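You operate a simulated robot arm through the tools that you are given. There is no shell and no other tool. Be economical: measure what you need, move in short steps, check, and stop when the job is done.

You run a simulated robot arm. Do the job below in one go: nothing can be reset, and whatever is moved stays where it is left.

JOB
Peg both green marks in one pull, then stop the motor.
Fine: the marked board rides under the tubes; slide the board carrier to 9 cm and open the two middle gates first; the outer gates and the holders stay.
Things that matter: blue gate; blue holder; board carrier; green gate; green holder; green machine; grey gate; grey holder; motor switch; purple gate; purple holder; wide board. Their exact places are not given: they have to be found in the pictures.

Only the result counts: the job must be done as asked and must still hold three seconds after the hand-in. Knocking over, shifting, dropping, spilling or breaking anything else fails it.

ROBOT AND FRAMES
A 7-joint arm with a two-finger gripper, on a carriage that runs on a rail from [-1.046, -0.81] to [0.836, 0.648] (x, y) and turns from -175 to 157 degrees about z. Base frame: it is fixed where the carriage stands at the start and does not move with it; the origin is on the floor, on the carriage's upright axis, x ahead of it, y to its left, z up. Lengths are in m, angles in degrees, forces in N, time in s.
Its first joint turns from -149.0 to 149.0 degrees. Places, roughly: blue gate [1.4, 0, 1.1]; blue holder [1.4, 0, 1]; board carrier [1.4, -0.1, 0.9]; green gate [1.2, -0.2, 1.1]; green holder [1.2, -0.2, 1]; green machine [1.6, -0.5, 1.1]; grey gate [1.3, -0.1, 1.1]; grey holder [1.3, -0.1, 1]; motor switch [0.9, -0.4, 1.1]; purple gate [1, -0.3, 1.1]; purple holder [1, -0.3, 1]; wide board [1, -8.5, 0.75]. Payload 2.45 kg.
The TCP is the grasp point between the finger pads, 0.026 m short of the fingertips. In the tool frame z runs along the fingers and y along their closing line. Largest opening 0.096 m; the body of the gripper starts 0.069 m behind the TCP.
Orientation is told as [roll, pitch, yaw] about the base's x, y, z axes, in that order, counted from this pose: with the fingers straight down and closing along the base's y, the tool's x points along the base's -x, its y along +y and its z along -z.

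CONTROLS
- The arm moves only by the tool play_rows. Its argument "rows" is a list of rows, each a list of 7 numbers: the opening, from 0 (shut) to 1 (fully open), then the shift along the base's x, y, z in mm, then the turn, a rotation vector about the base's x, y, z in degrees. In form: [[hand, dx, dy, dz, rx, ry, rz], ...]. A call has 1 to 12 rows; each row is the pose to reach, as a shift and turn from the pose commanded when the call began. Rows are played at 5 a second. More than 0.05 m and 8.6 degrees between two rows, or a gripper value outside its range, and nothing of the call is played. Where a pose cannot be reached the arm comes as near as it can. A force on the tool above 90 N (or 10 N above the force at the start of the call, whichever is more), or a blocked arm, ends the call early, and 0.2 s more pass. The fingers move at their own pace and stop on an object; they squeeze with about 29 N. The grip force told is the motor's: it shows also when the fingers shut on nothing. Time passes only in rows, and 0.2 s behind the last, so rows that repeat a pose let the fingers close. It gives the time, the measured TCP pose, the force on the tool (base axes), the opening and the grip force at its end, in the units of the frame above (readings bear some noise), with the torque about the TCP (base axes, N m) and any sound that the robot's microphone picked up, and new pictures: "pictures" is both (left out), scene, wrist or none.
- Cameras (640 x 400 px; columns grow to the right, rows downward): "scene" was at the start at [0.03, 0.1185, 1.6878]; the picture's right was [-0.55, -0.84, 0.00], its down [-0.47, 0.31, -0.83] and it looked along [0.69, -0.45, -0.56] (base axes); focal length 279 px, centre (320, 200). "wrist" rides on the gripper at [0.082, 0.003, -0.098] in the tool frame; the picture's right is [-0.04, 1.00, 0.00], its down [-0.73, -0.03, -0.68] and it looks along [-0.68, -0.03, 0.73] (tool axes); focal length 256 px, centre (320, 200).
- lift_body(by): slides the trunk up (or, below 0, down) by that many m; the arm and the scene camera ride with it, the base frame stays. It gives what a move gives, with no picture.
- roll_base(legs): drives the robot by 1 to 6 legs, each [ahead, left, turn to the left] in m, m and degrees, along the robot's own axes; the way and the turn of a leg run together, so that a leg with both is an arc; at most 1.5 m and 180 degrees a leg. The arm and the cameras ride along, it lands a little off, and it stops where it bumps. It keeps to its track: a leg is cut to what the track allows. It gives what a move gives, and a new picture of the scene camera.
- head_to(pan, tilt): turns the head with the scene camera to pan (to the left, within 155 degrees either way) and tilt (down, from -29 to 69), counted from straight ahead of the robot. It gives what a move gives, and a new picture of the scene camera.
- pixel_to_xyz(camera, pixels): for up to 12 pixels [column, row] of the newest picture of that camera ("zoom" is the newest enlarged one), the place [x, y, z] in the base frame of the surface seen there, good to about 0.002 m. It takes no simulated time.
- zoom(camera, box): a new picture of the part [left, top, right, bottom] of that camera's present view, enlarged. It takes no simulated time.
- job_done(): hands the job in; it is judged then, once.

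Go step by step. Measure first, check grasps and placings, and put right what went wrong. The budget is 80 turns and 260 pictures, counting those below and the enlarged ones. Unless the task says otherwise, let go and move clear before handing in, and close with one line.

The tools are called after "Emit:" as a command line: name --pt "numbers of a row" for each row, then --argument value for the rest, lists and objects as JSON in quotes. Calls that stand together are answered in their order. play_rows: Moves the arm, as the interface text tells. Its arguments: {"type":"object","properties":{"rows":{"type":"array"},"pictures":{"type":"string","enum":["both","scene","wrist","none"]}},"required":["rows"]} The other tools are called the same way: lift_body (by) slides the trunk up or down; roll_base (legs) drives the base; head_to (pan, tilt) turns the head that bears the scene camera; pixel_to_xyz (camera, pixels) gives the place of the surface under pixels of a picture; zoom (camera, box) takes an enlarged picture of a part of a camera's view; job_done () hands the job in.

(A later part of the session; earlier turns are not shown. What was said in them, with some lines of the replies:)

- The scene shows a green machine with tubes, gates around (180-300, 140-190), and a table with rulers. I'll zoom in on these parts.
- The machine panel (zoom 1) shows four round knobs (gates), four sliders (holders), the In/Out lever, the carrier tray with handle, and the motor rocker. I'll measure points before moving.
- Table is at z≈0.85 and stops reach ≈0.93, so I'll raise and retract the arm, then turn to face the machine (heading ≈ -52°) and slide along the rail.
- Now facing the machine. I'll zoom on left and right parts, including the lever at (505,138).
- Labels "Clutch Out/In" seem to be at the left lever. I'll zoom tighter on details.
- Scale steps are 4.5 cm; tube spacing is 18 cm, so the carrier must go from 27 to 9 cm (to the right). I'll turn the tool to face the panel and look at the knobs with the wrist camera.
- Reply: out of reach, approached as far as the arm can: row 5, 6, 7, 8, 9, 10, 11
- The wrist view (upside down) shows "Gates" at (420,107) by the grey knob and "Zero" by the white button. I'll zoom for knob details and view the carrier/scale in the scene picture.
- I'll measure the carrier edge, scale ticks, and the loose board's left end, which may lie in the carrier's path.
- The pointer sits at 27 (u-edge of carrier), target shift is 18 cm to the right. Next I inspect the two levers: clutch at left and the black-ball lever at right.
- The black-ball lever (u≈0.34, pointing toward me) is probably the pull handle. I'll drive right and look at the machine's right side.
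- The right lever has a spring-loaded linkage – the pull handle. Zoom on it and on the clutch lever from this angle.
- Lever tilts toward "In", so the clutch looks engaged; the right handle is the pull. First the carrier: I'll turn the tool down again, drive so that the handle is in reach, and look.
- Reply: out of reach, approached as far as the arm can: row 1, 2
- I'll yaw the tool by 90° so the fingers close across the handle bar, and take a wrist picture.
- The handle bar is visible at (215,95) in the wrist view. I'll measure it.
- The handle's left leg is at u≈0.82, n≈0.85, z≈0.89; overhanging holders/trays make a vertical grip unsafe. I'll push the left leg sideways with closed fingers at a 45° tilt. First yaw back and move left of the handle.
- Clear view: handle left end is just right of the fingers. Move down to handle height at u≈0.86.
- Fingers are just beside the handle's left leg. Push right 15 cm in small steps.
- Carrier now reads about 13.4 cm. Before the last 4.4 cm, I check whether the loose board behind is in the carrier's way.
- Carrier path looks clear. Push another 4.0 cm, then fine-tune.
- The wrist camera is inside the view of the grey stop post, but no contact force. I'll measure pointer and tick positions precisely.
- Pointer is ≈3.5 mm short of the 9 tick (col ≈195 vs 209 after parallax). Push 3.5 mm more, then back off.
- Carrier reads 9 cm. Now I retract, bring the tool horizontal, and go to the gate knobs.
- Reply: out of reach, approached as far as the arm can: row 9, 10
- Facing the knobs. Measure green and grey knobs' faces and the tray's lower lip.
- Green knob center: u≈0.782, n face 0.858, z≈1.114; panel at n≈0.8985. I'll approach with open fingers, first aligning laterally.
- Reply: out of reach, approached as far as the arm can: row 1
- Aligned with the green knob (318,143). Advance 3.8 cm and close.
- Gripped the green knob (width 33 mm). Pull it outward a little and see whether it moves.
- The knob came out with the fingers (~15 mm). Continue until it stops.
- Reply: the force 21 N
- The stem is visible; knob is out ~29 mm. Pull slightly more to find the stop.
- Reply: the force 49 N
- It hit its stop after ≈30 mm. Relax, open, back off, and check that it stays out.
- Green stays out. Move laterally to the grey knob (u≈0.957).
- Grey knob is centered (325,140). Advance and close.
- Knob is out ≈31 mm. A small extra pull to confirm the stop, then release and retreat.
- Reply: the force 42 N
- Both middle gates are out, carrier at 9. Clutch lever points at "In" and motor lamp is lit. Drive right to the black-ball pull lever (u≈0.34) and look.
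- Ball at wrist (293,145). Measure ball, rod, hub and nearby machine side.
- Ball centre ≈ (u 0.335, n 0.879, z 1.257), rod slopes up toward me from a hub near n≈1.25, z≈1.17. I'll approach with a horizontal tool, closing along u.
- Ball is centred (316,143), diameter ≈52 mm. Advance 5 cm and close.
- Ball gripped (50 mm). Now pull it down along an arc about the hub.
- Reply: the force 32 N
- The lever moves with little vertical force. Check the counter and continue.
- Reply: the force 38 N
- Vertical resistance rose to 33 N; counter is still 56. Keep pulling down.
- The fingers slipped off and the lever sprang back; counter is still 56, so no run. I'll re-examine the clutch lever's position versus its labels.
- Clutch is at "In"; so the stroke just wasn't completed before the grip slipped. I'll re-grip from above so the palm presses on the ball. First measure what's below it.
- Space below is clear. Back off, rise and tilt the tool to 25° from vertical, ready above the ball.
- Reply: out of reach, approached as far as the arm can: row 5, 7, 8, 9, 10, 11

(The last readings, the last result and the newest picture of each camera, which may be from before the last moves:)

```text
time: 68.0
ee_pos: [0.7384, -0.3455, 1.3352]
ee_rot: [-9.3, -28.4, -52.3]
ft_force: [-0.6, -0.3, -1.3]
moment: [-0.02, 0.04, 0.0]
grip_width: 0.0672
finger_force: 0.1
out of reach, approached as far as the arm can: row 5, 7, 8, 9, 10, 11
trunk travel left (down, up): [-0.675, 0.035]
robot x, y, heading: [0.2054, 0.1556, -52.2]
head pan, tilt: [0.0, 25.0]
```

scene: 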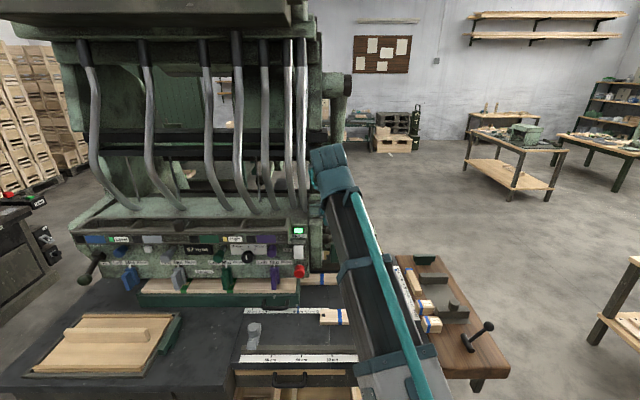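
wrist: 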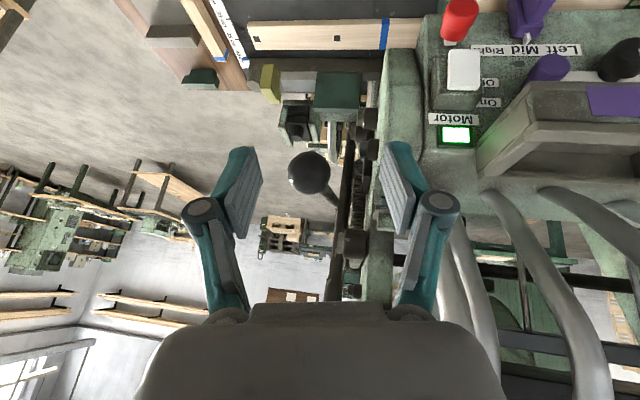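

The counter text at (200,250) looks different now. Zoom to check.

Emit:
zoom --camera "scene" --box '[160, 230, 256, 290]'

Emit:
zoom --camera "wrist" --box '[400, 0, 640, 150]'

```text
6.67 times, centred on (208, 260) of scene
```

zoom: 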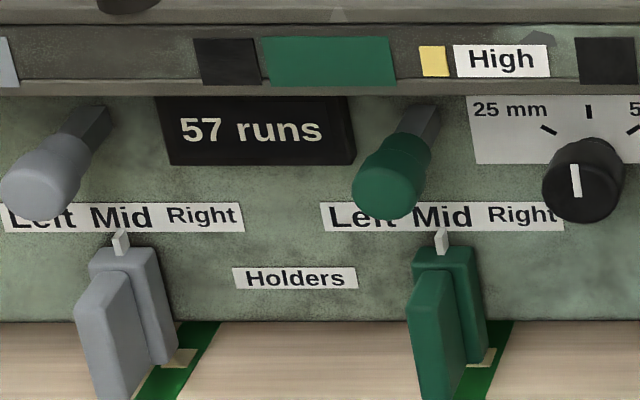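

```text
2.67 times, centred on (520, 75) of wrist
```

zoom: 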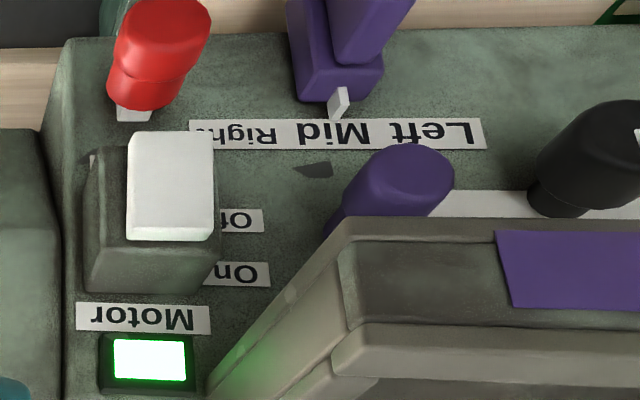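

The counter now shows 57 runs and pale pegs are visible at both green marks (180,355) and (485,355): the one pull worked. Now the motor switch: turn tool horizontal, drive left 0.2 and look.

Emit:
play_rows --pt "0.5 0 0 -25 -6.7 -5.2 0" --pt "0.3 0 0 -50 -13.4 -10.4 0" --pt "0 0 0 -75 -20.1 -15.6 0" --pt "0 0 0 -100 -26.8 -20.7 0" --pt "0 0 0 -125 -33.5 -25.9 0" --pt "0 0 0 -150 -40.2 -31.1 0" --pt "0 0 0 -175 -46.9 -36.3 0" --pt "0 0 0 -190 -46.9 -36.3 0" --pictures "none"

Emit:
roll_base --legs '[[0, 0.15, 0]]'

Emit:
play_rows --pt "0 0 0 0 0 0 0" --pictures "wrist"

Emit:
zoom --camera "scene" --box '[230, 210, 310, 260]'

```text
time: 69.8
ee_pos: [0.7398, -0.346, 1.1441]
ee_rot: [-9.0, -87.8, -52.5]
ft_force: [-1.1, -0.6, 0.8]
moment: [0.0, -0.04, 0.0]
grip_width: 0.0001
finger_force: 28.8
trunk travel left (down, up): [-0.675, 0.035]
robot x, y, heading: [0.2057, 0.1528, -52.2]
head pan, tilt: [0.0, 25.0]
```

```text
time: 71.2
ee_pos: [0.8568, -0.2549, 1.1451]
ee_rot: [-10.5, -87.8, -51.2]
ft_force: [0.3, 0.0, 0.5]
moment: [0.03, 0.06, -0.03]
grip_width: 0.0
finger_force: 28.4
trunk travel left (down, up): [-0.675, 0.035]
robot x, y, heading: [0.3245, 0.2488, -52.3]
head pan, tilt: [0.0, 25.0]
```

scene: 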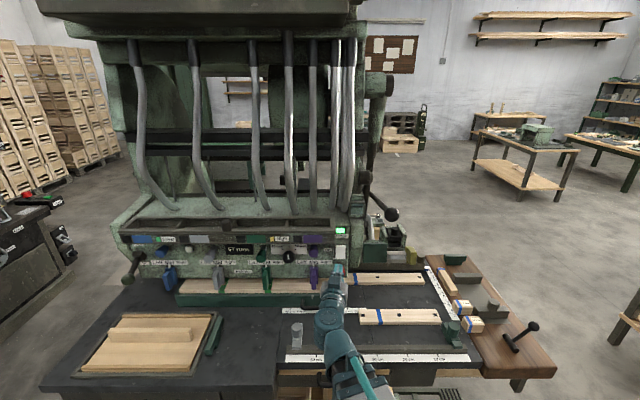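

```text
time: 71.6
ee_pos: [0.8546, -0.2556, 1.1457]
ee_rot: [-9.6, -87.8, -52.2]
ft_force: [-0.3, -0.6, 0.4]
moment: [-0.02, -0.03, 0.02]
grip_width: 0.0001
finger_force: 28.4
trunk travel left (down, up): [-0.675, 0.035]
robot x, y, heading: [0.322, 0.2483, -52.5]
head pan, tilt: [0.0, 25.0]
```

wrist: 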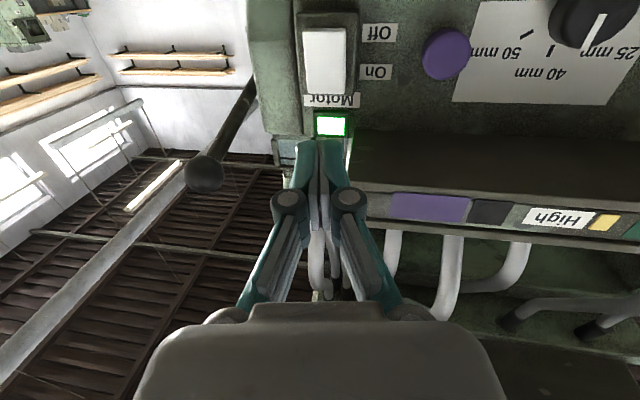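

```text
8.00 times, centred on (270, 235) of scene
```

zoom: 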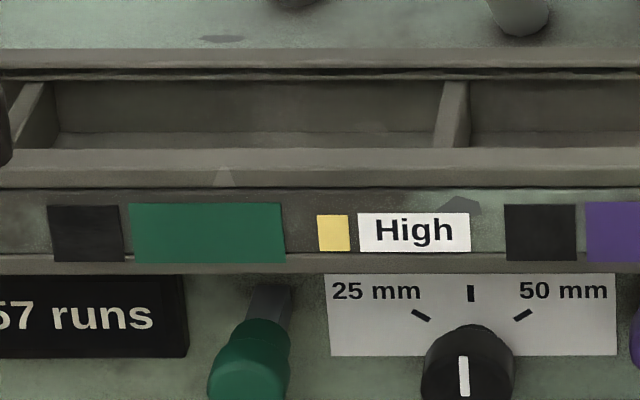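

Zoom on the switch in the wrist view, with several depth points to learn the paddle's tilt.

Emit:
zoom --camera "wrist" --box '[270, 0, 430, 140]'

Emit:
pixel_to_xyz --camera "wrist" --pixels '[[325, 33], [325, 45], [325, 60], [325, 75], [325, 88], [308, 60], [341, 60], [350, 60], [328, 20], [325, 98]]'

```text
2.86 times, centred on (350, 70) of wrist
```

zoom: 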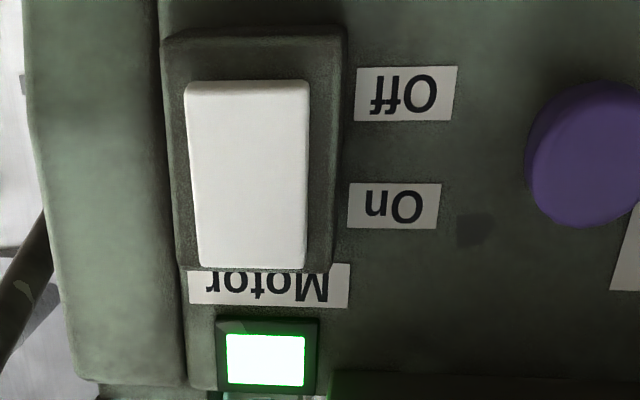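

```text
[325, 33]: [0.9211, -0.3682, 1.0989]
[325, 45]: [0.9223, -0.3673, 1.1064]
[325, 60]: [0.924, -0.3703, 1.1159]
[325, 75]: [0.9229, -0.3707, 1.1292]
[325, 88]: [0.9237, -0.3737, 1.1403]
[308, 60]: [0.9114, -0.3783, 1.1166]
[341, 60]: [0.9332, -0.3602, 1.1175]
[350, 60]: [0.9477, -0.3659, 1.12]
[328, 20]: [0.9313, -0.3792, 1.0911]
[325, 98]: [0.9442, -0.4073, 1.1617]
```

It's a rocker: top (On) pressed in, bottom (Off) sticks out. I'll press the bottom at z≈1.100, u≈0.504 with closed fingertips.

Emit:
play_rows --pt "0 -6 -5 -20 0 0 0" --pt "0 -12 -9.5 -45 0 0 0" --pt "0 6 -33 -45 0 0 0" --pt "0 24 -57 -45 0 0 0" --pt "0 37 -73 -45 0 0 0" --pictures "wrist"

```text
time: 72.8
ee_pos: [0.8933, -0.3285, 1.0998]
ee_rot: [-10.7, -87.7, -51.2]
ft_force: [-0.2, -0.1, 0.4]
moment: [0.03, 0.02, 0.0]
grip_width: 0.0
finger_force: 28.7
trunk travel left (down, up): [-0.675, 0.035]
robot x, y, heading: [0.3236, 0.2529, -52.3]
head pan, tilt: [0.0, 25.0]
```

wrist: 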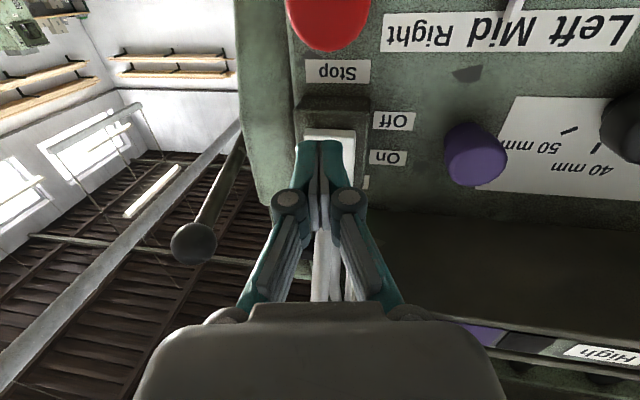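

Fingertips are in front of the paddle's Off half. Press in.

Emit:
play_rows --pt "0 6 -8 0 0 0 0" --pt "0 12 -16 0 0 0 0" --pt "0 16 -21 0 0 0 0" --pt "0 20 -26 0 0 0 0" --pt "0 23 -30 0 0 0 0" --pt "0 23 -30 0 0 0 0" --pictures "both"

```text
time: 74.2
ee_pos: [0.9103, -0.3498, 1.1]
ee_rot: [-4.9, -87.5, -56.8]
ft_force: [-14.0, 19.6, 0.8]
moment: [-0.24, -0.18, 0.1]
grip_width: 0.0
finger_force: 28.3
trunk travel left (down, up): [-0.675, 0.035]
robot x, y, heading: [0.3225, 0.2501, -52.1]
head pan, tilt: [0.0, 25.0]
stopped in row 6: the force on the tool passed its limit at 95 N (the readings are from after the stop); the commanded pose is now the measured one
```

scene: 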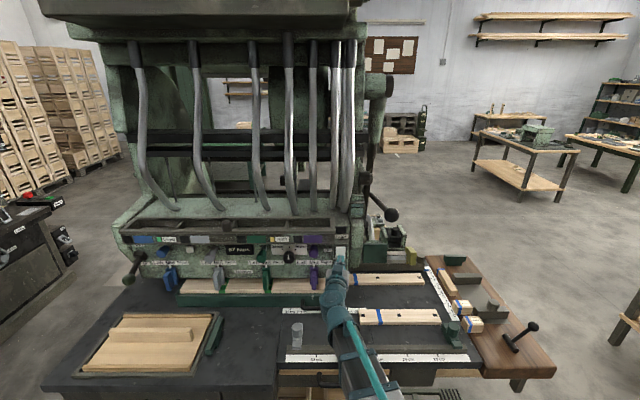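
wrist: 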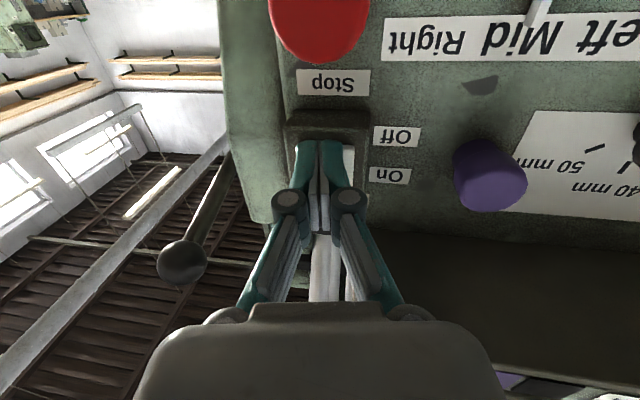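

The paddle was pushed to its stop. Back away and check the lamp and panel.

Emit:
play_rows --pt "0 -8 10 0 0 0 0" --pt "0 -25 33 0 0 0 0" --pt "0 -45 59 0 0 0 0" --pt "0 -65 85 0 0 0 0" --pt "0 -70 92 30 0 0 0" --pictures "both"

Emit:
zoom --camera "scene" --box '[110, 210, 366, 330]'

Emit:
zoom --camera "wrist" --box '[240, 0, 480, 150]'

```text
time: 75.4
ee_pos: [0.8426, -0.2619, 1.1286]
ee_rot: [-4.6, -87.5, -57.1]
ft_force: [-0.9, -0.7, -0.1]
moment: [0.01, -0.06, 0.04]
grip_width: 0.0001
finger_force: 28.1
trunk travel left (down, up): [-0.675, 0.035]
robot x, y, heading: [0.3208, 0.2495, -52.7]
head pan, tilt: [0.0, 25.0]
```

scene: 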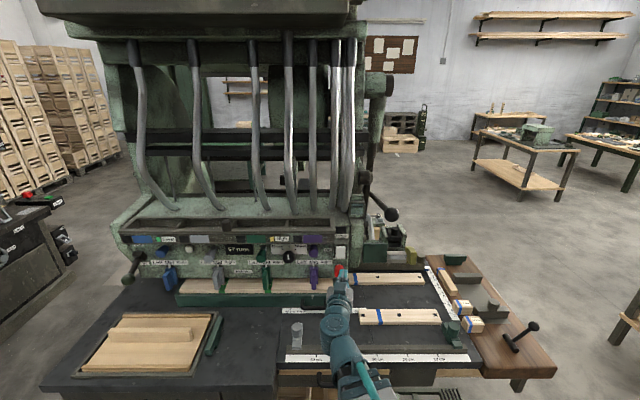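
wrist: 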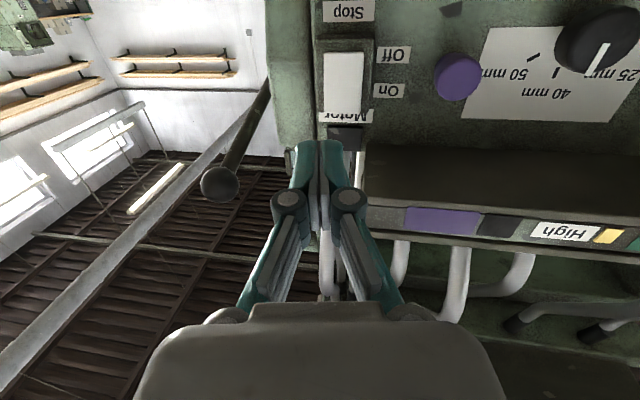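

```text
2.50 times, centred on (238, 270) of scene
```

zoom: 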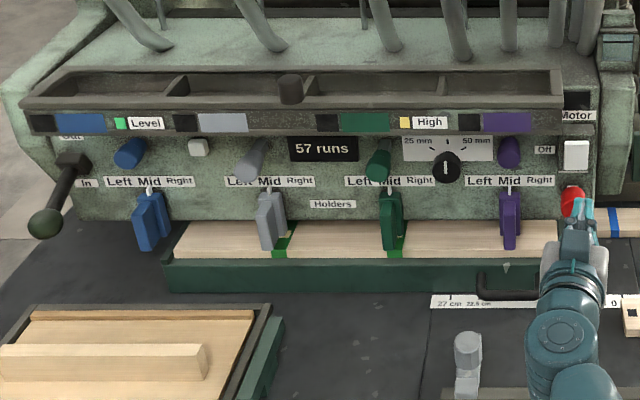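

```text
2.67 times, centred on (360, 75) of wrist
```

zoom: 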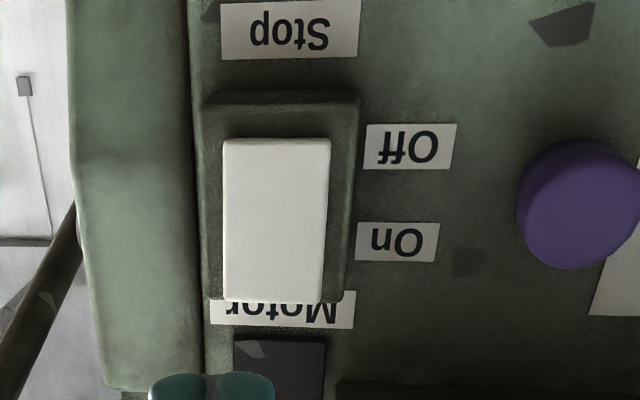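

Motor lamp is off, counter 57. One last zoom on the green marks to confirm pegs.

Emit:
zoom --camera "scene" --box '[205, 280, 285, 320]'

```text
8.00 times, centred on (245, 300) of scene
```

zoom: 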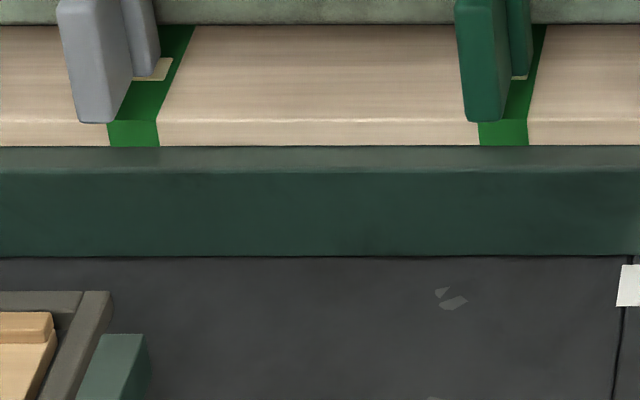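

Both green marks show pegs, the motor lamp is dark, and the arm is clear, so I'm handing in.

Emit:
job_done

```text
The job is handed in.
```

I handed the job in with both green marks pegged and the motor off. It took one pull, in which the fingers slipped off the lever's ball near the bottom, but the run still counted (56 to 57). The carrier is at 9 cm, the grey and green gates are open, and the outer gates and holders were left alone.
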